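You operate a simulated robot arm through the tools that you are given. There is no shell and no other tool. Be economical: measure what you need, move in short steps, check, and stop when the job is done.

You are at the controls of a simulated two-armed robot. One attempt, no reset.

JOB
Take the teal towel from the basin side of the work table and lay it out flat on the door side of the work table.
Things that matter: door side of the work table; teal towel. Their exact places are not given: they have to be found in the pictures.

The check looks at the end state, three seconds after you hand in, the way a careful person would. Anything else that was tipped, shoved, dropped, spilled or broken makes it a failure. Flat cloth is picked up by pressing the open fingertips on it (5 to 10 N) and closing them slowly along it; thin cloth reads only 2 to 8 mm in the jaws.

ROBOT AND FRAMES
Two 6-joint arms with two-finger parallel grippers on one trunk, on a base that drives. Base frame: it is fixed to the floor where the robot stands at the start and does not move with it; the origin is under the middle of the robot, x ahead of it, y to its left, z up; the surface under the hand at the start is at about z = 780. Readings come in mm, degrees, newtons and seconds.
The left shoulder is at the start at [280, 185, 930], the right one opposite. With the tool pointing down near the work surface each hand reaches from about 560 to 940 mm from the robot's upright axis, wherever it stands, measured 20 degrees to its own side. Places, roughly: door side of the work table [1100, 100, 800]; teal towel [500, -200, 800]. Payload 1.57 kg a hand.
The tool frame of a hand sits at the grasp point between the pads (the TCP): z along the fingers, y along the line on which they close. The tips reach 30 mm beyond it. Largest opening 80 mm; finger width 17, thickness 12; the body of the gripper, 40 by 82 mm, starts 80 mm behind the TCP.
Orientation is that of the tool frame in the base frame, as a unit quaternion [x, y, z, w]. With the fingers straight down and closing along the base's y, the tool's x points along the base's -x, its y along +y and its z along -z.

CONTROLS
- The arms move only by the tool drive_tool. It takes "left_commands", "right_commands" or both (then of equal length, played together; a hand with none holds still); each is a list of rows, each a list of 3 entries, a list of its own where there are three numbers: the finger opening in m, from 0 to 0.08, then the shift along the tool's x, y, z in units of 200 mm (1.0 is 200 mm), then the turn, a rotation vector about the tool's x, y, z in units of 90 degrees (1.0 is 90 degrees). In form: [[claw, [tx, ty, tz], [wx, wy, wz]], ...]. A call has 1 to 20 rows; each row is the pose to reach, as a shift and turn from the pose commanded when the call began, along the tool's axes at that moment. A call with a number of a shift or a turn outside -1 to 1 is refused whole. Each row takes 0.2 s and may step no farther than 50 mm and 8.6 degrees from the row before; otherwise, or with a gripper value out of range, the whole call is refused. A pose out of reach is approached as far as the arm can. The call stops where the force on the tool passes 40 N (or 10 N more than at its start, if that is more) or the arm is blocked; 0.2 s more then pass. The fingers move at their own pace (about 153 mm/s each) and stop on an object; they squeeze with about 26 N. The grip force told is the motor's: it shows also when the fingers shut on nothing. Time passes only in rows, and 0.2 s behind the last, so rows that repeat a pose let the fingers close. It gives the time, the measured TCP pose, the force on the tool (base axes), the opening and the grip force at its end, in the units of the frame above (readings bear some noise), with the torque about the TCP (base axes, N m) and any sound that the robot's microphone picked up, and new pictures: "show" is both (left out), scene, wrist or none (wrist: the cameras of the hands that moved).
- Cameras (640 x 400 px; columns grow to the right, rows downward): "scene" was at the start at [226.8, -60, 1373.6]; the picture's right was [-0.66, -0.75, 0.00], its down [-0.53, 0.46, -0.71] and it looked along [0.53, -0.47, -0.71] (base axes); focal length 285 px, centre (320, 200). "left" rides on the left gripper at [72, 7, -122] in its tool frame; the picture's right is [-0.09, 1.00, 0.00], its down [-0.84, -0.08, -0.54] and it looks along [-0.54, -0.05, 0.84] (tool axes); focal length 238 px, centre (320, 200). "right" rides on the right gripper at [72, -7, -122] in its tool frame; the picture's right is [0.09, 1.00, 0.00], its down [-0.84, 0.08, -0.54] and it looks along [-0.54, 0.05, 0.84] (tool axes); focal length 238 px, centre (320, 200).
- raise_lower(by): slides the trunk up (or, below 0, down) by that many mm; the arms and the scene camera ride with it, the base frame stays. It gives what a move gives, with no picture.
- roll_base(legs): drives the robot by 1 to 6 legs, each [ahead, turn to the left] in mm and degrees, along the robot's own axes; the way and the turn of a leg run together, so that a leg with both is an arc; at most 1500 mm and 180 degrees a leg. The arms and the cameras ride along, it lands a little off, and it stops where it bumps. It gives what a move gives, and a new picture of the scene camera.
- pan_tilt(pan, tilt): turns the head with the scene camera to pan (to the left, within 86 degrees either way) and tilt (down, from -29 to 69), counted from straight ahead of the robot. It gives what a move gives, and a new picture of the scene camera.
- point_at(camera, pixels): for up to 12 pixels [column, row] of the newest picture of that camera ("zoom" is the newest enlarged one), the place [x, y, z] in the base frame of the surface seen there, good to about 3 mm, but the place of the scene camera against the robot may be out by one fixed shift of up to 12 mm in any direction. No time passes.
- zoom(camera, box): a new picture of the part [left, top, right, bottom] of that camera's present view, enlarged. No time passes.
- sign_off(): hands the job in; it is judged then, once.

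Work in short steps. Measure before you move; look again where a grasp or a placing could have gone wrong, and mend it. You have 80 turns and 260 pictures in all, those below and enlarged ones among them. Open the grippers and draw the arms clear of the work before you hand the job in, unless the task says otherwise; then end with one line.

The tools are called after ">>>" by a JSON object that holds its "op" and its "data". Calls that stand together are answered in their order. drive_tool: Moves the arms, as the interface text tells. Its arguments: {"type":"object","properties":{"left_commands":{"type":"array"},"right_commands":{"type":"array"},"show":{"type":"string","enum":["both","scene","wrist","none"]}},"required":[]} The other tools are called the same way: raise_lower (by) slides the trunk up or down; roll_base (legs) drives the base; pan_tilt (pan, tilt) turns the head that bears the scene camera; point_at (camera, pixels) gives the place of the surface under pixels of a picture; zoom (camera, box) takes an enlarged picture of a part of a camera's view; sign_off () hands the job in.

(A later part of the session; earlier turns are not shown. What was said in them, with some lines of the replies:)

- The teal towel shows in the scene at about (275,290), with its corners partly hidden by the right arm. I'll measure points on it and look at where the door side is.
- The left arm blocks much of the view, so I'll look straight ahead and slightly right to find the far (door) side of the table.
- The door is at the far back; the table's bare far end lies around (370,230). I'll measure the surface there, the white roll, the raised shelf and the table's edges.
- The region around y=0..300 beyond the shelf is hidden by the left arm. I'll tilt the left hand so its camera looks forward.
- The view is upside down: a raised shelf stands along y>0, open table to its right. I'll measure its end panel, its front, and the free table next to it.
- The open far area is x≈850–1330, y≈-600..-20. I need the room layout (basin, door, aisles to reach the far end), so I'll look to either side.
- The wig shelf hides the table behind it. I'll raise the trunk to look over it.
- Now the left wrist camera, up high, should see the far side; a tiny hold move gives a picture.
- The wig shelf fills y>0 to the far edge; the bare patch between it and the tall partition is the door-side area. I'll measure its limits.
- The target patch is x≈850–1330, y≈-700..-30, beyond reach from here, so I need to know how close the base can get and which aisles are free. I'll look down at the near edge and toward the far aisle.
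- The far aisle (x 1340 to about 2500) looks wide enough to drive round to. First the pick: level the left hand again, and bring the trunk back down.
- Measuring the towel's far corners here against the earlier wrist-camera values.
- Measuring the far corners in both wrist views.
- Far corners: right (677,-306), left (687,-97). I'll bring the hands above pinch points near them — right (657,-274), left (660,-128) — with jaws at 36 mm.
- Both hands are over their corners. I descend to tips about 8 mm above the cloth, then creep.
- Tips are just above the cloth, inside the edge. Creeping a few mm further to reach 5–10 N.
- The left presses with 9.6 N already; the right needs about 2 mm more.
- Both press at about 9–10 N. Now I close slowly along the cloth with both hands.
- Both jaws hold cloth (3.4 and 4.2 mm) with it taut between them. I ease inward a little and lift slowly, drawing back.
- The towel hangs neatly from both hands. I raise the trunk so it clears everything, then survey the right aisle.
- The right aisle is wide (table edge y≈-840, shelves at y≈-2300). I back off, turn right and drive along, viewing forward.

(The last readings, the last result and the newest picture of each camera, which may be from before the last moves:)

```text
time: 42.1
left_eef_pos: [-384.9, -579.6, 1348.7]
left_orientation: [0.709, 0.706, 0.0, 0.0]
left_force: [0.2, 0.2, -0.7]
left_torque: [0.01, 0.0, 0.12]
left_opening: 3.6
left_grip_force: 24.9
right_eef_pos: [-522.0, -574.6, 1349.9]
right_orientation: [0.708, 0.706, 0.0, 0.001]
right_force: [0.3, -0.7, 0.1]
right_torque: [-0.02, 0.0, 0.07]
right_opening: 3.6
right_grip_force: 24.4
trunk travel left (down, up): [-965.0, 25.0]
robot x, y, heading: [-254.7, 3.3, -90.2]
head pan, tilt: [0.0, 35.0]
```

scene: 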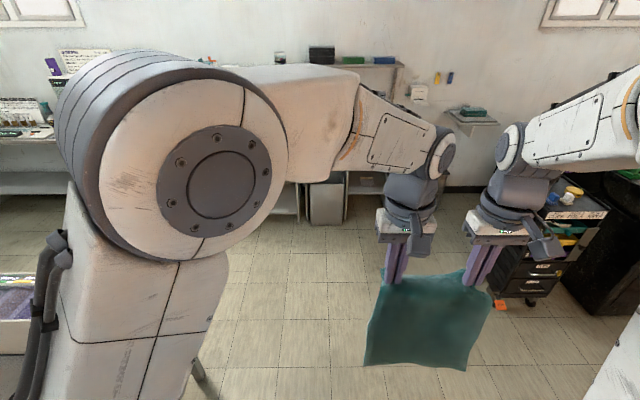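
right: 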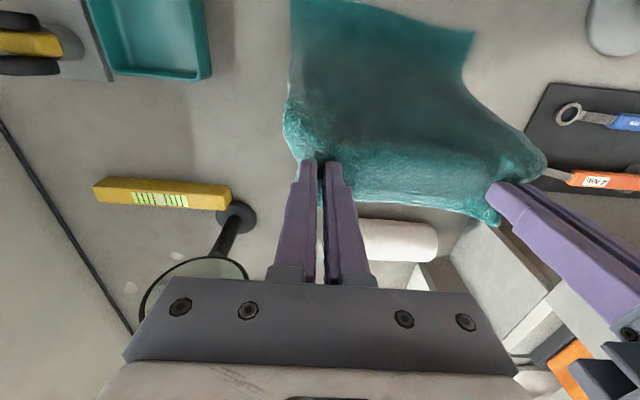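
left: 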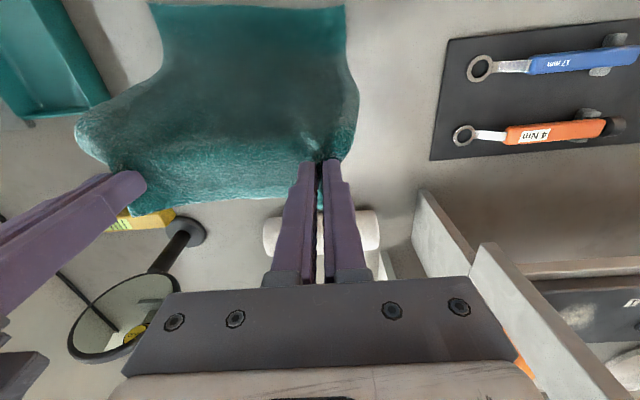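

Clear so far. I drive ahead to y≈-1350 and turn left toward +x.

>>> {"op": "roll_base", "data": {"legs": [[1380, 0], [0, 90]]}}

```text
time: 52.7
left_eef_pos: [335.2, -1493.9, 1348.0]
left_orientation: [0.001, 1.0, 0.0, 0.0]
left_force: [0.0, 0.1, -0.1]
left_torque: [0.0, 0.0, -0.09]
left_opening: 3.1
left_grip_force: 24.8
right_eef_pos: [329.7, -1631.6, 1350.0]
right_orientation: [0.001, 1.0, 0.0, 0.0]
right_force: [0.4, -0.6, -0.4]
right_torque: [-0.02, -0.03, -0.02]
right_opening: 3.6
right_grip_force: 24.7
trunk travel left (down, up): [-965.0, 25.0]
robot x, y, heading: [-245.5, -1370.0, -0.3]
head pan, tilt: [0.0, 35.0]
```

scene: 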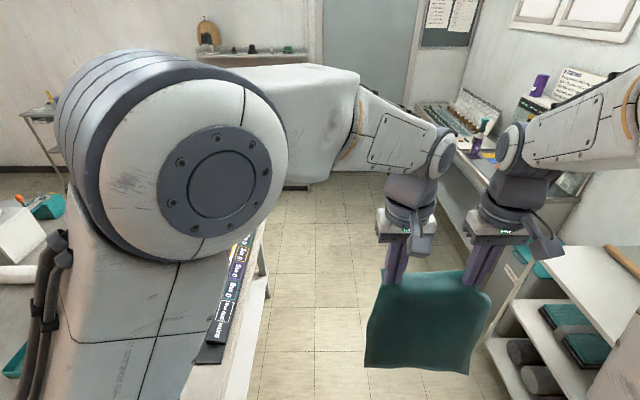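

The shelves on the right look close to the right arm's path; I'll measure them and the table edge.

>>> {"op": "point_at", "data": {"camera": "scene", "pixels": [[535, 250], [490, 345], [560, 240], [470, 160], [440, 155], [500, 250], [250, 260], [235, 350], [300, 300], [420, 115], [290, 200], [300, 260]]}}

```text
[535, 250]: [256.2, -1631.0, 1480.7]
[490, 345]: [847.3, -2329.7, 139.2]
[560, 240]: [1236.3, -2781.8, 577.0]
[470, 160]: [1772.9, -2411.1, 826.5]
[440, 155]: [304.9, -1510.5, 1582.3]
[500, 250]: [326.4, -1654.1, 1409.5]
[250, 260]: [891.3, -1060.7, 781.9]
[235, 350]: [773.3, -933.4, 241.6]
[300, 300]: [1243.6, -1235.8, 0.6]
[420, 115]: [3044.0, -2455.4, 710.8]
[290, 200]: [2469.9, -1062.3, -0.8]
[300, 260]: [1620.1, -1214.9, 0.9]
```

Table edge/mat reaches y≈-1060, shelves y≈-2290; I shift a bit right to run mid-aisle near y≈-1600.

>>> {"op": "roll_base", "data": {"legs": [[0, -15], [850, 0], [0, 15], [400, 0]]}}

```text
time: 61.1
left_eef_pos: [1570.6, -1704.9, 1349.0]
left_orientation: [-0.002, 1.0, 0.0, 0.0]
left_force: [0.4, 0.4, -0.1]
left_torque: [0.02, -0.02, -0.06]
left_opening: 3.5
left_grip_force: 24.2
right_eef_pos: [1566.6, -1843.2, 1348.5]
right_orientation: [-0.003, 1.0, 0.0, 0.0]
right_force: [-0.1, 0.4, -0.2]
right_torque: [-0.04, -0.04, -0.09]
right_opening: 3.4
right_grip_force: 24.5
trunk travel left (down, up): [-965.0, 25.0]
robot x, y, heading: [989.1, -1579.0, 0.1]
head pan, tilt: [0.0, 35.0]
```

scene: 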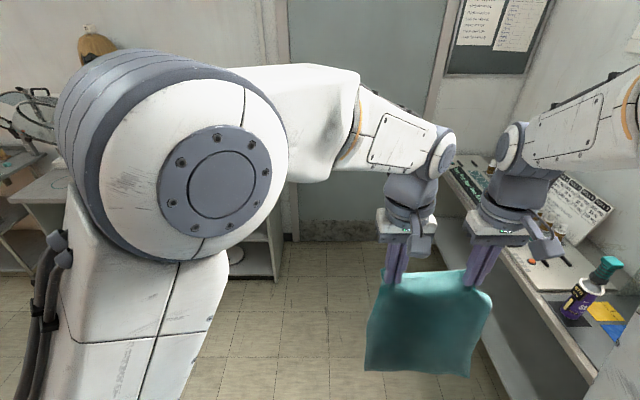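

Clear. I continue to x≈1890 and turn left.

>>> {"op": "roll_base", "data": {"legs": [[900, 0], [0, 90]]}}

```text
time: 69.7
left_eef_pos: [2023.1, -990.6, 1349.1]
left_orientation: [0.708, -0.706, 0.001, 0.0]
left_force: [-0.8, 0.3, -0.2]
left_torque: [-0.02, -0.02, -0.08]
left_opening: 3.3
left_grip_force: 25.0
right_eef_pos: [2160.3, -995.0, 1349.6]
right_orientation: [0.709, -0.706, 0.0, 0.0]
right_force: [0.4, 0.2, 0.2]
right_torque: [-0.06, 0.02, -0.11]
right_opening: 3.5
right_grip_force: 24.4
trunk travel left (down, up): [-965.0, 25.0]
robot x, y, heading: [1899.3, -1573.2, 90.2]
head pan, tilt: [0.0, 35.0]
```

scene: 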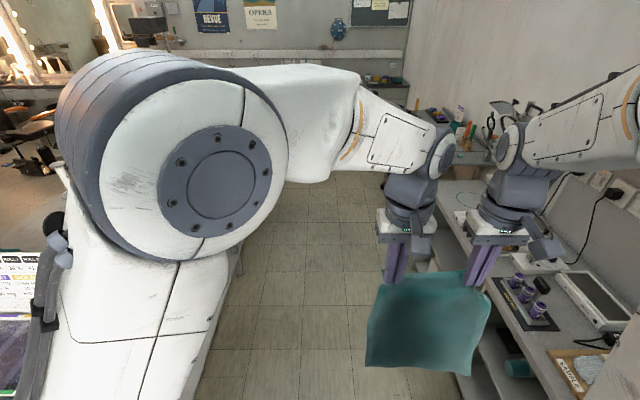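

I check the aisle's clearances: bench edge on the right, lamp on it, table edge at left.

>>> {"op": "point_at", "data": {"camera": "scene", "pixels": [[455, 230], [500, 340], [503, 105], [230, 290], [238, 255], [330, 250], [270, 380], [465, 130], [545, 245], [615, 190], [410, 240], [420, 110]]}}

>>> {"op": "zoom", "data": {"camera": "scene", "box": [400, 60, 640, 210]}}

```text
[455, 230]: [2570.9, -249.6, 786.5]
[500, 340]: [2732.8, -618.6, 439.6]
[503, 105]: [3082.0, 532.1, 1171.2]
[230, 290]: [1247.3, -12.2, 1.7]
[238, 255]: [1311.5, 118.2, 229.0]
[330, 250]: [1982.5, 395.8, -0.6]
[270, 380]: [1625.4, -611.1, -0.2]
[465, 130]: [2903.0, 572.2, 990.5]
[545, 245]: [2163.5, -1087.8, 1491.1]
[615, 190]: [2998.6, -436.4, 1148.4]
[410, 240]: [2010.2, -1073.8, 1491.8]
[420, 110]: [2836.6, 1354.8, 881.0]
```

```text
2.67 times, centred on (520, 135) of scene
```

zoom: 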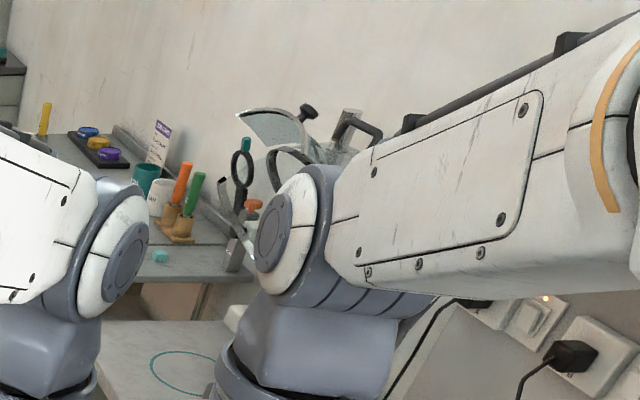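

Aisle is free (table edge 1340, bench front 2550). I drive to y≈-400 and turn left to face the table from the door side.

>>> {"op": "roll_base", "data": {"legs": [[1173, 0], [0, 90]]}}

```text
time: 79.5
left_eef_pos: [1312.6, -243.8, 1348.6]
left_orientation: [1.0, -0.005, 0.0, 0.0]
left_force: [0.7, 0.3, -0.1]
left_torque: [-0.01, 0.0, -0.07]
left_opening: 3.5
left_grip_force: 24.3
right_eef_pos: [1319.4, -104.9, 1349.4]
right_orientation: [1.0, -0.004, 0.0, 0.001]
right_force: [-0.4, -0.8, -0.8]
right_torque: [0.0, 0.01, -0.08]
right_opening: 3.6
right_grip_force: 24.1
trunk travel left (down, up): [-965.0, 25.0]
robot x, y, heading: [1891.2, -374.1, 179.5]
head pan, tilt: [0.0, 35.0]
```

scene: 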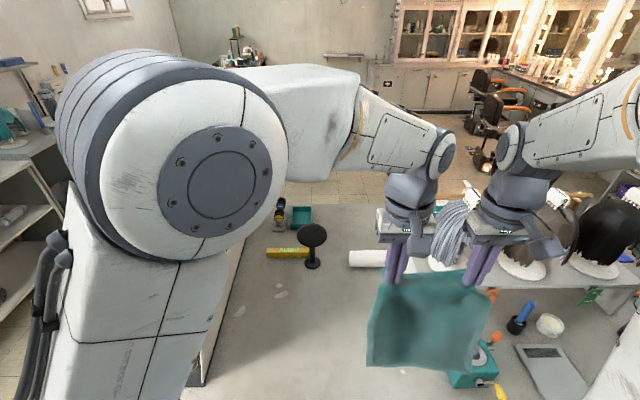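

From here I see door-side items (a teal device at about (470,370), a scale). I'll look down to the right for the open space and measure.

>>> {"op": "pan_tilt", "data": {"pan": -10, "tilt": 60}}

>>> {"op": "point_at", "data": {"camera": "scene", "pixels": [[100, 200], [150, 150], [200, 120], [230, 180], [250, 230], [300, 250], [400, 250], [450, 250], [500, 200], [550, 150], [350, 120], [450, 120]]}}

```text
time: 80.4
left_eef_pos: [1313.3, -244.5, 1347.4]
left_orientation: [1.0, -0.006, 0.0, 0.0]
left_force: [0.6, -0.2, 0.4]
left_torque: [0.0, 0.02, -0.11]
left_opening: 3.2
left_grip_force: 24.5
right_eef_pos: [1318.5, -106.1, 1349.6]
right_orientation: [1.0, -0.004, 0.0, -0.001]
right_force: [-0.4, -0.4, 0.2]
right_torque: [0.02, 0.02, -0.08]
right_opening: 3.3
right_grip_force: 24.2
trunk travel left (down, up): [-965.0, 25.0]
robot x, y, heading: [1891.1, -377.5, 179.6]
head pan, tilt: [-10.0, 60.0]
```

scene: 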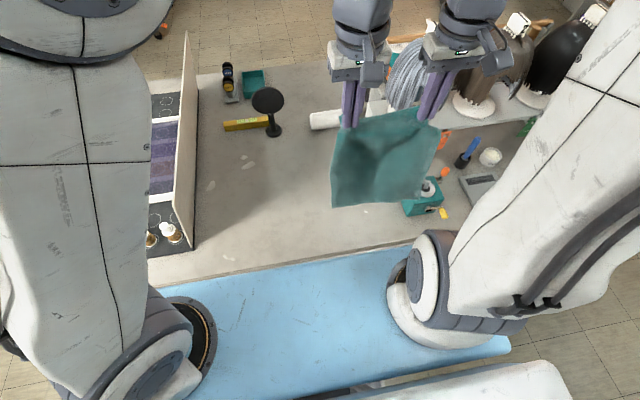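

```text
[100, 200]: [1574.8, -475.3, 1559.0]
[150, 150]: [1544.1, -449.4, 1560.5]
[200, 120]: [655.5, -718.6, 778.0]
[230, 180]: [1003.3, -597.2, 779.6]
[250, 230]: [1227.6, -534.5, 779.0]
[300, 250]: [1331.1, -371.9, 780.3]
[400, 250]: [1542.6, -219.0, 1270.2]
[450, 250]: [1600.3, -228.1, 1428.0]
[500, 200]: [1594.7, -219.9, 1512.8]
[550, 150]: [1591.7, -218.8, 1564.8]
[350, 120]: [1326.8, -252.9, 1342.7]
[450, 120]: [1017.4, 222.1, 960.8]
```

Measuring the teal device and its neighbours, and the free patch.

>>> {"op": "point_at", "data": {"camera": "scene", "pixels": [[405, 213], [430, 208], [440, 200], [444, 214], [402, 210], [425, 195], [460, 160], [480, 185], [445, 172], [488, 157], [315, 125], [395, 90]]}}

>>> {"op": "zoom", "data": {"camera": "scene", "box": [300, 80, 540, 250]}}

```text
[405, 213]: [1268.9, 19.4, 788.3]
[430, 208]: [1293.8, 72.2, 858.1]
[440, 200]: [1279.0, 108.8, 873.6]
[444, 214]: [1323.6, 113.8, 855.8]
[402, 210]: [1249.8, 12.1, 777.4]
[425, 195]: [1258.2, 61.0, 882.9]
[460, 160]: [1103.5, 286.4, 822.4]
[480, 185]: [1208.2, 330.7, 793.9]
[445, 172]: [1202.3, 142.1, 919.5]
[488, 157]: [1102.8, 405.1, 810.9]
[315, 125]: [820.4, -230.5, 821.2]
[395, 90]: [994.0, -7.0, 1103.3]
```

```text
2.35 times, centred on (420, 165) of scene
```

zoom: 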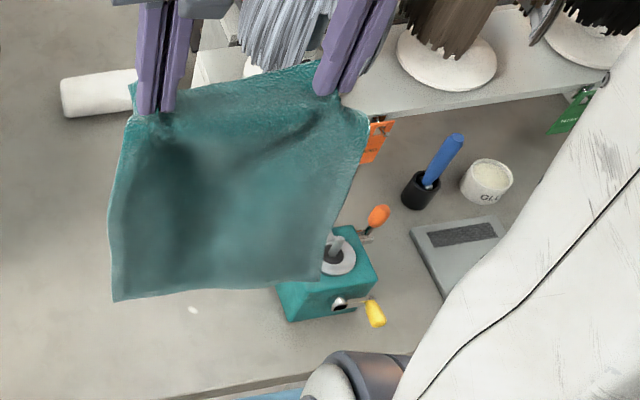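

The device starts at y≈10, the shelf and wig at about y≈-20. I shift both hands 50 mm away from them and then close in to x≈1740 (start clearance to the near edge was smaller than that).

>>> {"op": "drive_tool", "data": {"left_commands": [[0.0, [0, 0.12, 0], [0, 0, 0]], [0.0, [0, 0.25, 0], [0, 0, 0]], [0.0, [0, 0.25, 0], [0, 0, 0]]], "right_commands": [[0.0, [0, 0.12, 0], [0, 0, 0]], [0.0, [0, 0.25, 0], [0, 0, 0]], [0.0, [0, 0.25, 0], [0, 0, 0]]], "show": "none"}}

>>> {"op": "roll_base", "data": {"legs": [[150, 0]]}}

```text
time: 81.2
left_eef_pos: [1311.8, -292.9, 1350.1]
left_orientation: [1.0, -0.006, 0.0, 0.001]
left_force: [-0.1, 0.1, 0.3]
left_torque: [0.03, -0.01, -0.08]
left_opening: 3.2
left_grip_force: 24.4
right_eef_pos: [1317.9, -155.9, 1350.5]
right_orientation: [1.0, -0.006, 0.0, 0.0]
right_force: [-1.1, -0.1, -0.5]
right_torque: [0.02, -0.03, -0.07]
right_opening: 3.0
right_grip_force: 23.8
trunk travel left (down, up): [-965.0, 25.0]
robot x, y, heading: [1891.2, -378.7, 179.3]
head pan, tilt: [-10.0, 60.0]
```

```text
time: 82.6
left_eef_pos: [1158.3, -290.7, 1348.7]
left_orientation: [1.0, -0.006, 0.0, 0.0]
left_force: [-0.8, 0.2, 0.3]
left_torque: [-0.01, 0.01, -0.04]
left_opening: 3.2
left_grip_force: 23.9
right_eef_pos: [1164.9, -153.6, 1349.7]
right_orientation: [1.0, -0.005, 0.0, 0.0]
right_force: [-0.3, -0.8, -0.1]
right_torque: [0.02, 0.0, -0.09]
right_opening: 3.3
right_grip_force: 24.2
trunk travel left (down, up): [-965.0, 25.0]
robot x, y, heading: [1742.9, -373.8, 179.2]
head pan, tilt: [-10.0, 60.0]
```

scene: 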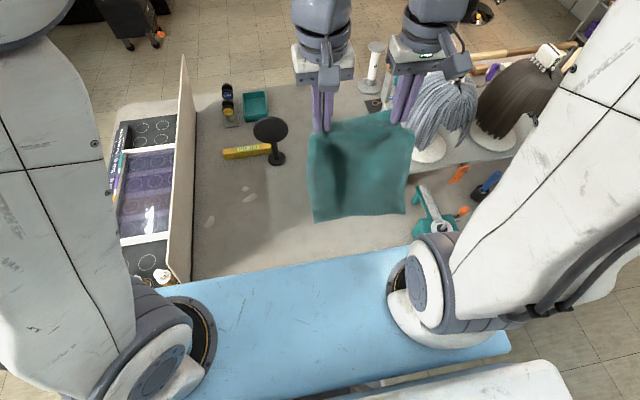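

Hands are over x≈1160. I lower the trunk 225 mm so the free edge hangs just above the table, and draw the hands back 40 mm.

>>> {"op": "raise_lower", "data": {"by": -225}}

>>> {"op": "drive_tool", "data": {"left_commands": [[0.0, [0.1, 0, 0], [0, 0, 0]], [0.0, [0.2, 0, 0], [0, 0, 0]], [0.0, [0.2, 0, 0], [0, 0, 0]], [0.0, [0.2, 0, 0], [0, 0, 0]]], "right_commands": [[0.0, [0.1, 0, 0], [0, 0, 0]], [0.0, [0.2, 0, 0], [0, 0, 0]], [0.0, [0.2, 0, 0], [0, 0, 0]], [0.0, [0.2, 0, 0], [0, 0, 0]]]}}

```text
time: 85.0
left_eef_pos: [1158.6, -291.8, 1123.5]
left_orientation: [1.0, -0.006, 0.0, 0.0]
left_force: [-0.9, 0.1, -0.9]
left_torque: [0.01, -0.02, -0.08]
left_opening: 3.1
left_grip_force: 24.4
right_eef_pos: [1165.6, -154.1, 1125.3]
right_orientation: [1.0, -0.006, 0.0, 0.0]
right_force: [0.6, 0.3, 0.1]
right_torque: [0.04, -0.01, -0.07]
right_opening: 3.5
right_grip_force: 24.4
trunk travel left (down, up): [-740.0, 250.0]
robot x, y, heading: [1739.2, -369.7, 179.1]
head pan, tilt: [-10.0, 60.0]
```

```text
time: 86.0
left_eef_pos: [1198.7, -291.3, 1123.5]
left_orientation: [1.0, -0.005, 0.001, 0.0]
left_force: [-0.1, -0.2, 0.0]
left_torque: [0.05, -0.03, -0.07]
left_opening: 3.2
left_grip_force: 24.1
right_eef_pos: [1205.5, -153.5, 1123.6]
right_orientation: [1.0, -0.006, 0.0, -0.001]
right_force: [0.3, 0.0, 0.1]
right_torque: [0.01, -0.04, -0.08]
right_opening: 3.4
right_grip_force: 24.4
trunk travel left (down, up): [-740.0, 250.0]
robot x, y, heading: [1739.4, -371.6, 179.5]
head pan, tilt: [-10.0, 60.0]
```

scene: 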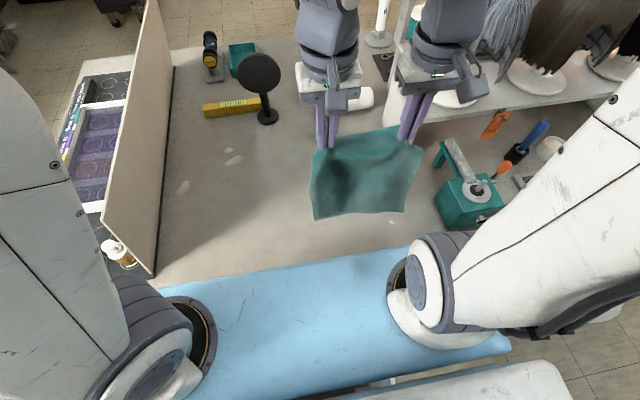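
right: 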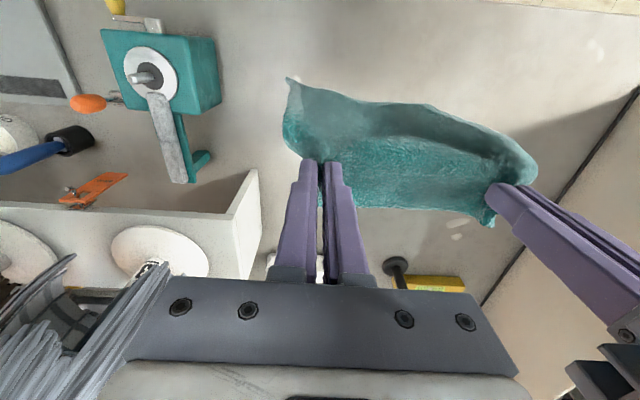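
left: 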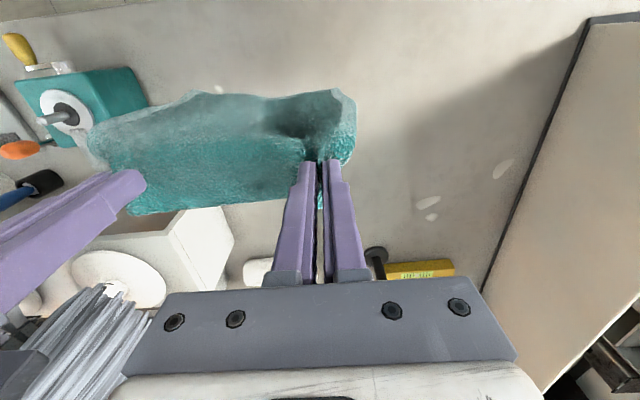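

The cloth hangs fully; I measure its lower edge height and the wig nearest the right gripper.

>>> {"op": "point_at", "data": {"camera": "scene", "pixels": [[317, 218], [360, 211], [402, 210], [360, 170], [500, 60], [490, 40]]}}

>>> {"op": "point_at", "data": {"camera": "right", "pixels": [[165, 275], [140, 290], [255, 180], [240, 270], [290, 85], [205, 100]]}}

```text
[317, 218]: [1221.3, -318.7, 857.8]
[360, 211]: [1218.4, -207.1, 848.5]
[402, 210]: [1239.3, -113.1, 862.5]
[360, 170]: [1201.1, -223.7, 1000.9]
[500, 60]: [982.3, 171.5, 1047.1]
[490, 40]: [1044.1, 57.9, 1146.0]
```

```text
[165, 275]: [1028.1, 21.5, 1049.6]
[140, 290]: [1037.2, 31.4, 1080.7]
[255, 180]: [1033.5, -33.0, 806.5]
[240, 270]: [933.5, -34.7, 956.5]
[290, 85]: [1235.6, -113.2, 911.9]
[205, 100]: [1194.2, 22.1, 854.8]
```

The lower edge is about 70 mm above the table at x≈1225. I lower it to touch, then go forward and down together so the cloth lies out behind the hands, checking halfway.

>>> {"op": "drive_tool", "data": {"left_commands": [[0, [0, 0.01, 0.18], [0, 0, 0]], [0, [0, 0.02, 0.34], [0, 0, 0]], [0, [-0.06, 0.025, 0.4], [0, 0, 0]], [0, [-0.14, 0.025, 0.45], [0, 0, 0]], [0, [-0.22, 0.025, 0.5], [0, 0, 0]], [0, [-0.3, 0.025, 0.56], [0, 0, 0]], [0, [-0.38, 0.025, 0.62], [0, 0, 0]], [0, [-0.46, 0.025, 0.69], [0, 0, 0]], [0, [-0.54, 0.025, 0.76], [0, 0, 0]], [0, [-0.54, 0.025, 0.76], [0, 0, 0]]], "right_commands": [[0, [0, 0, 0.18], [0, 0, 0]], [0, [0, 0, 0.34], [0, 0, 0]], [0, [-0.06, 0, 0.4], [0, 0, 0]], [0, [-0.14, 0, 0.45], [0, 0, 0]], [0, [-0.22, 0, 0.5], [0, 0, 0]], [0, [-0.3, 0, 0.56], [0, 0, 0]], [0, [-0.38, 0, 0.62], [0, 0, 0]], [0, [-0.46, 0, 0.69], [0, 0, 0]], [0, [-0.54, 0, 0.76], [0, 0, 0]], [0, [-0.54, 0, 0.76], [0, 0, 0]]]}}

```text
time: 88.2
left_eef_pos: [1091.2, -295.5, 971.3]
left_orientation: [1.0, -0.005, -0.001, 0.001]
left_force: [-0.9, 1.6, -0.1]
left_torque: [0.06, -0.04, -0.08]
left_opening: 3.1
left_grip_force: 24.0
right_eef_pos: [1096.0, -152.7, 974.5]
right_orientation: [1.0, -0.006, 0.0, -0.001]
right_force: [-0.4, -0.9, -0.2]
right_torque: [-0.05, 0.02, -0.09]
right_opening: 3.6
right_grip_force: 24.9
trunk travel left (down, up): [-740.0, 250.0]
robot x, y, heading: [1741.0, -375.7, 179.3]
head pan, tilt: [-10.0, 60.0]
```

scene: 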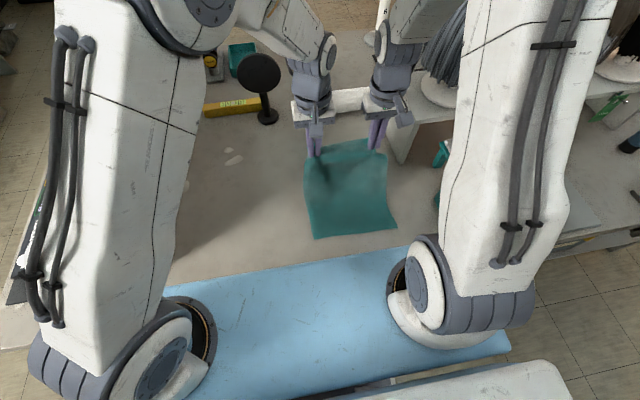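
right: 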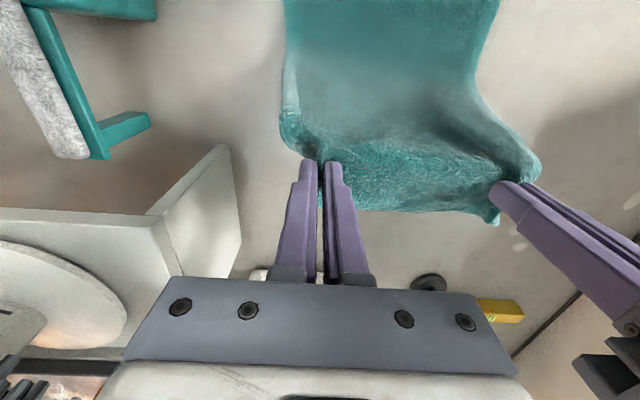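
left: 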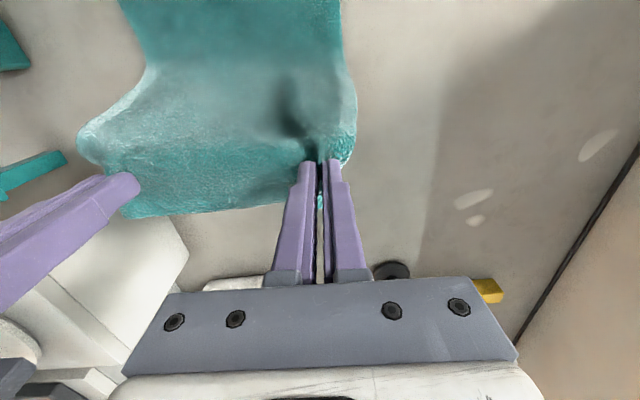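

It lays down nicely. I measure the free edge to set the end point.

>>> {"op": "point_at", "data": {"camera": "scene", "pixels": [[316, 237], [355, 233], [395, 227], [350, 200]]}}

```text
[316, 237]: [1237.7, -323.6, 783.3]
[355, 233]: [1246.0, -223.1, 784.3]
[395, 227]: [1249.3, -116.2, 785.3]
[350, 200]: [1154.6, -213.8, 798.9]
```

Free edge lies at x≈1245. I finish the arc: about 125 mm forward and 150 mm down, ending with tips just above the table.

>>> {"op": "drive_tool", "data": {"left_commands": [[0, [-0.09, 0, 0.08], [0, 0, 0]], [0, [-0.18, 0, 0.16], [0, 0, 0]], [0, [-0.27, 0, 0.25], [0, 0, 0]], [0, [-0.35, 0, 0.34], [0, 0, 0]], [0, [-0.43, 0, 0.44], [0, 0, 0]], [0, [-0.5, 0, 0.54], [0, 0, 0]], [0, [-0.56, 0, 0.64], [0, 0, 0]], [0, [-0.6, 0, 0.72], [0, 0, 0]], [0, [-0.62, 0, 0.75], [0, 0, 0]], [0, [-0.62, 0, 0.75], [0, 0, 0]]], "right_commands": [[0, [-0.09, 0, 0.08], [0, 0, 0]], [0, [-0.18, 0, 0.16], [0, 0, 0]], [0, [-0.27, 0, 0.25], [0, 0, 0]], [0, [-0.35, 0, 0.34], [0, 0, 0]], [0, [-0.43, 0, 0.44], [0, 0, 0]], [0, [-0.5, 0, 0.54], [0, 0, 0]], [0, [-0.56, 0, 0.64], [0, 0, 0]], [0, [-0.6, 0, 0.73], [0, 0, 0]], [0, [-0.62, 0, 0.76], [0, 0, 0]], [0, [-0.62, 0, 0.76], [0, 0, 0]]]}}

```text
time: 90.4
left_eef_pos: [967.9, -292.2, 822.8]
left_orientation: [1.0, -0.006, 0.0, 0.0]
left_force: [0.0, 2.3, -0.2]
left_torque: [0.08, -0.01, -0.09]
left_opening: 3.3
left_grip_force: 24.4
right_eef_pos: [974.6, -150.0, 821.4]
right_orientation: [1.0, -0.006, 0.001, 0.0]
right_force: [-0.3, -2.8, -0.4]
right_torque: [-0.08, -0.01, -0.08]
right_opening: 3.4
right_grip_force: 24.7
trunk travel left (down, up): [-740.0, 250.0]
robot x, y, heading: [1740.0, -377.7, 179.3]
head pan, tilt: [-10.0, 60.0]
```

scene: 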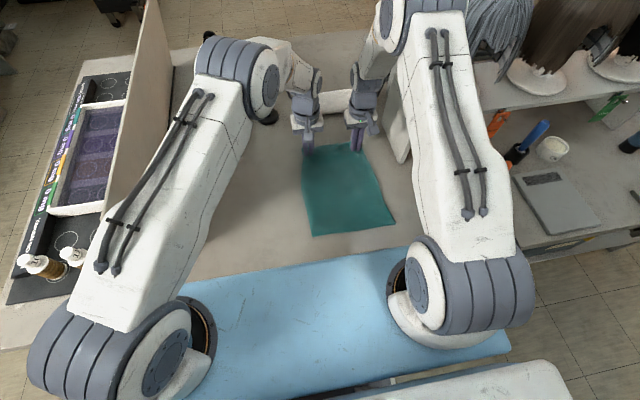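
right: 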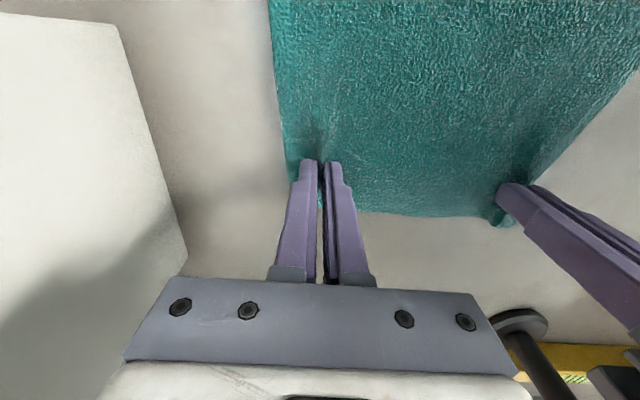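
left: 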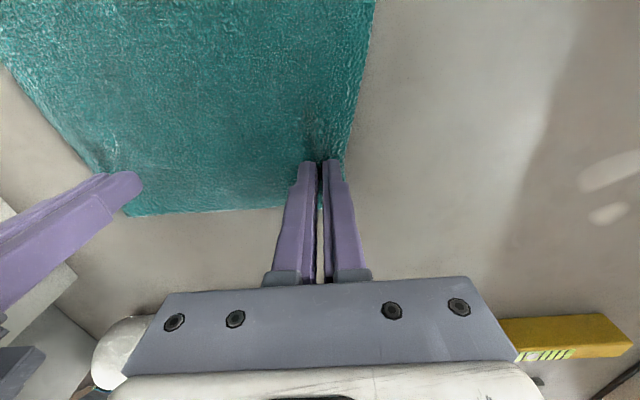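

The cloth is spread flat. I lower the tips until light contact, then open slowly while pressing, which undoes the pinch.

>>> {"op": "drive_tool", "data": {"left_commands": [[0, [0, 0, 0.02], [0, 0, 0]], [0, [0, 0, 0.036], [0, 0, 0]], [0, [0, 0, 0.042], [0, 0, 0]], [0, [0, 0, 0.042], [0, 0, 0]]], "right_commands": [[0, [0, 0, 0.02], [0, 0, 0]], [0, [0, 0, 0.032], [0, 0, 0]], [0, [0, 0, 0.038], [0, 0, 0]], [0, [0, 0, 0.038], [0, 0, 0]]], "show": "none"}}

```text
time: 91.4
left_eef_pos: [968.2, -292.6, 814.5]
left_orientation: [1.0, -0.006, 0.0, 0.0]
left_force: [1.2, 1.9, 5.5]
left_torque: [0.08, -0.06, -0.07]
left_opening: 3.3
left_grip_force: 24.6
right_eef_pos: [973.8, -150.8, 814.7]
right_orientation: [1.0, -0.005, 0.001, 0.001]
right_force: [0.7, -1.3, 3.8]
right_torque: [-0.08, -0.02, -0.06]
right_opening: 3.2
right_grip_force: 24.2
trunk travel left (down, up): [-740.0, 250.0]
robot x, y, heading: [1739.3, -380.4, 179.4]
head pan, tilt: [-10.0, 60.0]
```

Light contact on both (4–6 N). Opening slowly to 40 mm.

>>> {"op": "drive_tool", "data": {"left_commands": [[0.006, [0, 0, 0.004], [0, 0, 0]], [0.01, [0, 0, 0.004], [0, 0, 0]], [0.014, [0, 0, 0.004], [0, 0, 0]], [0.018, [0, 0, 0.004], [0, 0, 0]], [0.022, [0, 0, 0.004], [0, 0, 0]], [0.026, [0, 0, 0.004], [0, 0, 0]], [0.03, [0, 0, 0.004], [0, 0, 0]], [0.034, [0, 0, 0.004], [0, 0, 0]], [0.038, [0, 0, 0.004], [0, 0, 0]], [0.038, [0, 0, 0.004], [0, 0, 0]]], "right_commands": [[0.006, [0, 0, 0.006], [0, 0, 0]], [0.01, [0, 0, 0.006], [0, 0, 0]], [0.014, [0, 0, 0.006], [0, 0, 0]], [0.018, [0, 0, 0.006], [0, 0, 0]], [0.022, [0, 0, 0.006], [0, 0, 0]], [0.026, [0, 0, 0.006], [0, 0, 0]], [0.03, [0, 0, 0.006], [0, 0, 0]], [0.034, [0, 0, 0.006], [0, 0, 0]], [0.038, [0, 0, 0.006], [0, 0, 0]], [0.038, [0, 0, 0.006], [0, 0, 0]]], "show": "wrist"}}

```text
time: 93.6
left_eef_pos: [970.1, -294.8, 813.2]
left_orientation: [1.0, -0.006, 0.0, 0.001]
left_force: [0.4, 0.4, 6.5]
left_torque: [-0.02, -0.02, 0.02]
left_opening: 32.8
left_grip_force: 0.1
right_eef_pos: [973.4, -151.2, 813.5]
right_orientation: [1.0, -0.006, -0.001, 0.0]
right_force: [-0.4, -1.6, 11.8]
right_torque: [-0.04, 0.05, 0.01]
right_opening: 29.0
right_grip_force: 0.0
trunk travel left (down, up): [-740.0, 250.0]
robot x, y, heading: [1742.6, -374.3, 179.4]
head pan, tilt: [-10.0, 60.0]
```

right: 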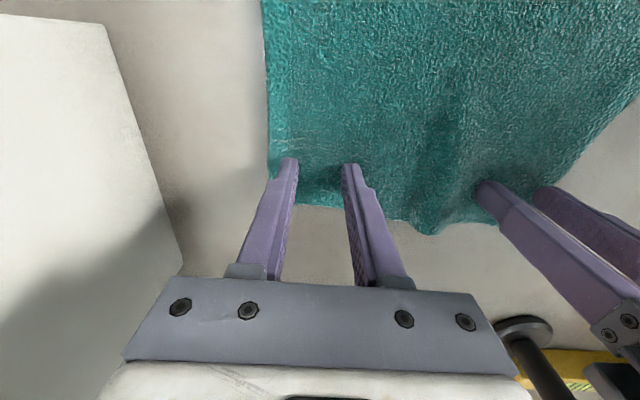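
left: 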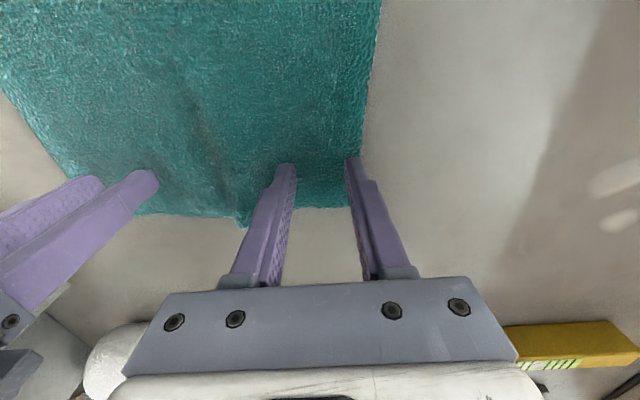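

A small ridge has been pushed up between the hands. Still pressing lightly, I slide both hands outward about 12 mm to pull it flat.

>>> {"op": "drive_tool", "data": {"left_commands": [[0.034, [0, 0.015, 0], [0, 0, 0]], [0.034, [0, 0.03, 0], [0, 0, 0]], [0.034, [0, 0.045, 0], [0, 0, 0]], [0.034, [0, 0.06, 0], [0, 0, 0]], [0.034, [0, 0.075, 0], [0, 0, 0]], [0.034, [0, 0.075, 0], [0, 0, 0]]], "right_commands": [[0.03, [0, -0.015, 0], [0, 0, 0]], [0.03, [0, -0.03, 0], [0, 0, 0]], [0.03, [0, -0.045, 0], [0, 0, 0]], [0.03, [0, -0.06, 0], [0, 0, 0]], [0.03, [0, -0.075, 0], [0, 0, 0]], [0.03, [0, -0.075, 0], [0, 0, 0]]], "show": "wrist"}}

```text
time: 95.0
left_eef_pos: [966.6, -310.3, 813.0]
left_orientation: [1.0, -0.005, 0.0, 0.0]
left_force: [0.1, 4.0, 10.3]
left_torque: [0.15, 0.02, 0.03]
left_opening: 33.1
left_grip_force: 0.1
right_eef_pos: [973.7, -136.1, 814.5]
right_orientation: [1.0, -0.005, 0.0, 0.0]
right_force: [1.1, -8.2, 9.3]
right_torque: [-0.24, 0.0, 0.04]
right_opening: 28.6
right_grip_force: 0.0
trunk travel left (down, up): [-740.0, 250.0]
robot x, y, heading: [1739.0, -374.3, 179.3]
head pan, tilt: [-10.0, 60.0]
```

right: 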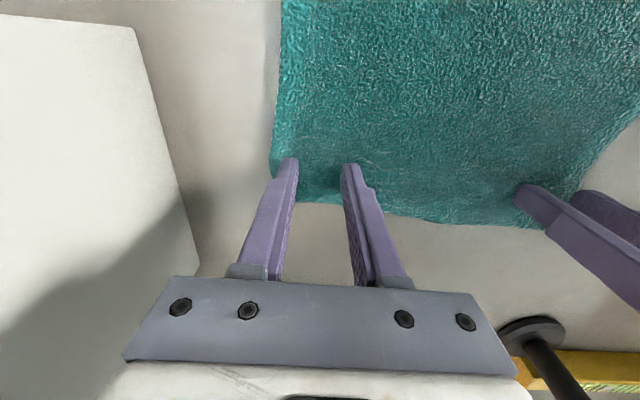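
left: 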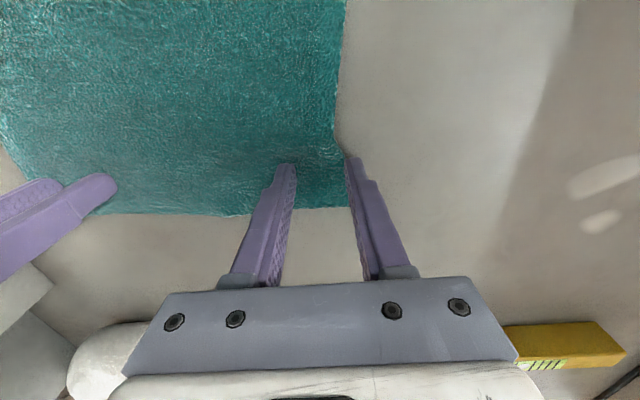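

The ridge is gone. I lift both hands straight up.

>>> {"op": "drive_tool", "data": {"left_commands": [[0.034, [0, 0, -0.02], [0, 0, 0]], [0.034, [0, 0, -0.1], [0, 0, 0]], [0.034, [0, 0, -0.3], [0, 0, 0]], [0.034, [0, 0, -0.5], [0, 0, 0]], [0.034, [0, 0, -0.7], [0, 0, 0]], [0.034, [0, 0, -0.9], [0, 0, 0]]], "right_commands": [[0.03, [0, 0, -0.02], [0, 0, 0]], [0.03, [0, 0, -0.1], [0, 0, 0]], [0.03, [0, 0, -0.3], [0, 0, 0]], [0.03, [0, 0, -0.5], [0, 0, 0]], [0.03, [0, 0, -0.7], [0, 0, 0]], [0.03, [0, 0, -0.9], [0, 0, 0]]]}}

```text
time: 96.4
left_eef_pos: [967.2, -310.2, 993.6]
left_orientation: [1.0, -0.007, 0.001, 0.001]
left_force: [-1.2, 0.4, 0.1]
left_torque: [-0.03, -0.02, -0.03]
left_opening: 34.0
left_grip_force: 0.1
right_eef_pos: [973.8, -135.4, 993.5]
right_orientation: [1.0, -0.005, -0.001, -0.001]
right_force: [-0.4, -0.1, -0.5]
right_torque: [0.01, 0.03, 0.01]
right_opening: 30.1
right_grip_force: 0.0
trunk travel left (down, up): [-740.0, 250.0]
robot x, y, heading: [1737.1, -373.5, 179.4]
head pan, tilt: [-10.0, 60.0]
```

scene: 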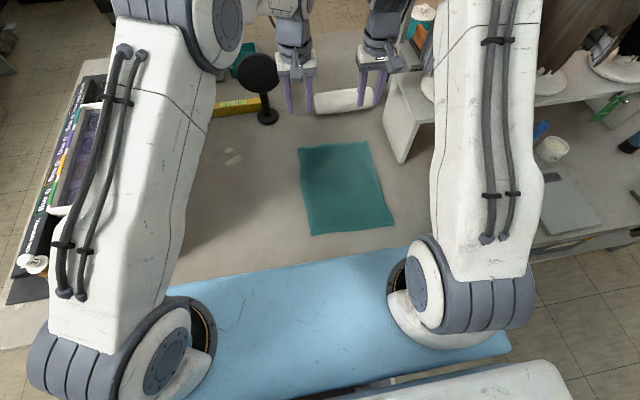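
right: 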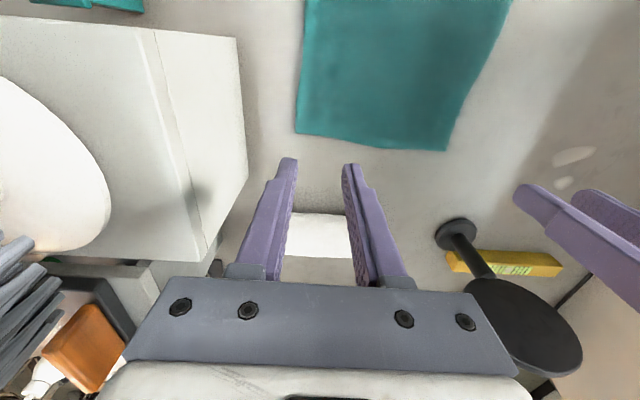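
left: 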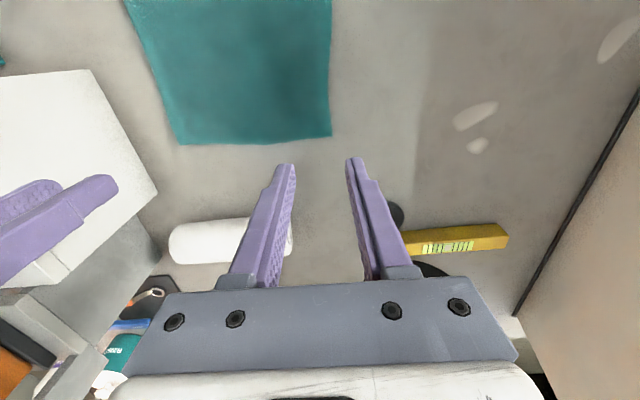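

The towel lies flat. I zoom for wrinkles and check its heights.

>>> {"op": "zoom", "data": {"camera": "scene", "box": [260, 120, 430, 250]}}

>>> {"op": "point_at", "data": {"camera": "scene", "pixels": [[301, 150], [366, 144], [312, 233], [393, 224], [335, 148], [320, 160], [355, 160], [340, 190], [320, 210], [375, 210]]}}

```text
3.08 times, centred on (345, 185) of scene
```

zoom: 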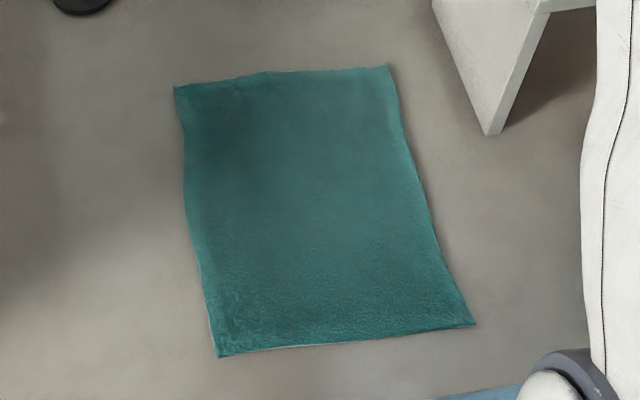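

```text
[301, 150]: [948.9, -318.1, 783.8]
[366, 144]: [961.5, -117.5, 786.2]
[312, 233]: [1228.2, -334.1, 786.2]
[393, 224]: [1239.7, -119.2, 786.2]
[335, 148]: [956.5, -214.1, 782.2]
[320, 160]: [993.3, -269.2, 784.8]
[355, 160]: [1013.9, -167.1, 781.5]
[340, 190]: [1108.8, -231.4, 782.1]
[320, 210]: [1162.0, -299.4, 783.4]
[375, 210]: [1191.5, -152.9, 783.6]
```

It is flat everywhere (782–786 mm), spanning x 949–1240, y -334..-118. I raise the trunk, open the grippers and back away.

>>> {"op": "raise_lower", "data": {"by": 220}}

>>> {"op": "drive_tool", "data": {"left_commands": [[0.08, [0.1, 0, 0], [0, 0, 0]], [0.08, [0.3, 0, 0], [0, 0, 0]], [0.08, [0.5, 0, 0], [0, 0, 0]], [0.08, [0.7, 0, 0], [0, 0, 0]]], "right_commands": [[0.08, [0.1, 0, 0], [0, 0, 0]], [0.08, [0.3, 0, 0], [0, 0, 0]], [0.08, [0.5, 0, 0], [0, 0, 0]], [0.08, [0.7, 0, 0], [0, 0, 0]]], "show": "none"}}

>>> {"op": "roll_base", "data": {"legs": [[-250, 0]]}}

```text
time: 98.7
left_eef_pos: [966.8, -310.2, 1213.2]
left_orientation: [1.0, -0.006, 0.001, 0.0]
left_force: [0.6, -0.7, 0.0]
left_torque: [0.02, -0.02, -0.02]
left_opening: 34.0
left_grip_force: 0.1
right_eef_pos: [973.6, -136.1, 1213.2]
right_orientation: [1.0, -0.005, 0.0, 0.0]
right_force: [0.1, 0.1, -0.1]
right_torque: [0.0, 0.0, 0.01]
right_opening: 29.9
right_grip_force: 0.0
trunk travel left (down, up): [-960.0, 30.0]
robot x, y, heading: [1743.0, -374.1, 179.2]
head pan, tilt: [-10.0, 60.0]
```

```text
time: 99.7
left_eef_pos: [1107.8, -310.5, 1211.1]
left_orientation: [1.0, -0.006, 0.001, 0.0]
left_force: [0.2, 0.5, -0.2]
left_torque: [0.03, 0.03, -0.05]
left_opening: 79.8
left_grip_force: 0.0
right_eef_pos: [1110.8, -137.9, 1214.3]
right_orientation: [1.0, -0.006, 0.0, -0.001]
right_force: [-0.7, -0.2, 0.3]
right_torque: [0.0, 0.01, -0.04]
right_opening: 80.2
right_grip_force: 0.1
trunk travel left (down, up): [-960.0, 30.0]
robot x, y, heading: [1738.7, -378.1, 179.1]
head pan, tilt: [-10.0, 60.0]
```

```text
time: 101.5
left_eef_pos: [1360.0, -312.5, 1211.7]
left_orientation: [1.0, -0.007, 0.0, 0.0]
left_force: [0.3, 0.4, 0.4]
left_torque: [-0.01, -0.04, 0.01]
left_opening: 80.0
left_grip_force: 0.0
right_eef_pos: [1365.1, -140.6, 1215.2]
right_orientation: [1.0, -0.007, 0.0, 0.0]
right_force: [-0.7, -0.3, -0.6]
right_torque: [0.01, -0.01, 0.0]
right_opening: 79.7
right_grip_force: 0.1
trunk travel left (down, up): [-960.0, 30.0]
robot x, y, heading: [1993.9, -376.3, 179.0]
head pan, tilt: [-10.0, 60.0]
```

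scene: 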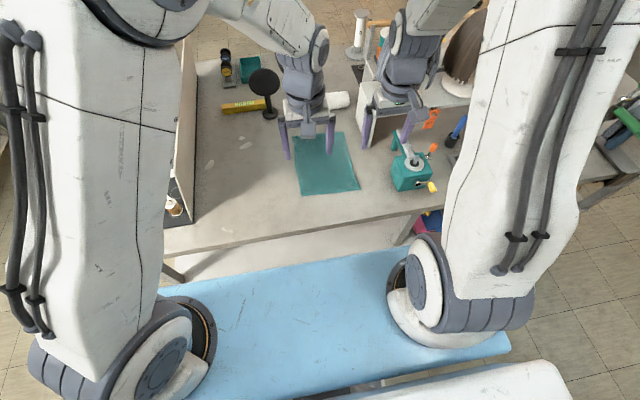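

The towel lies flat, the arms are clear with grippers open, and everything else stands as before. Handing in.

>>> {"op": "sign_off", "data": {}}

```text
The job is handed in.
```

The teal towel now lies flat on the door side of the work table, at about x 949–1240 and y -334 to -118. That is roughly 320 mm to the -y side of the rough place given, because the wig shelf and a teal device take up the space there. I saw nothing else moved in the last pictures, both grippers are open and drawn clear, and the job is handed in.
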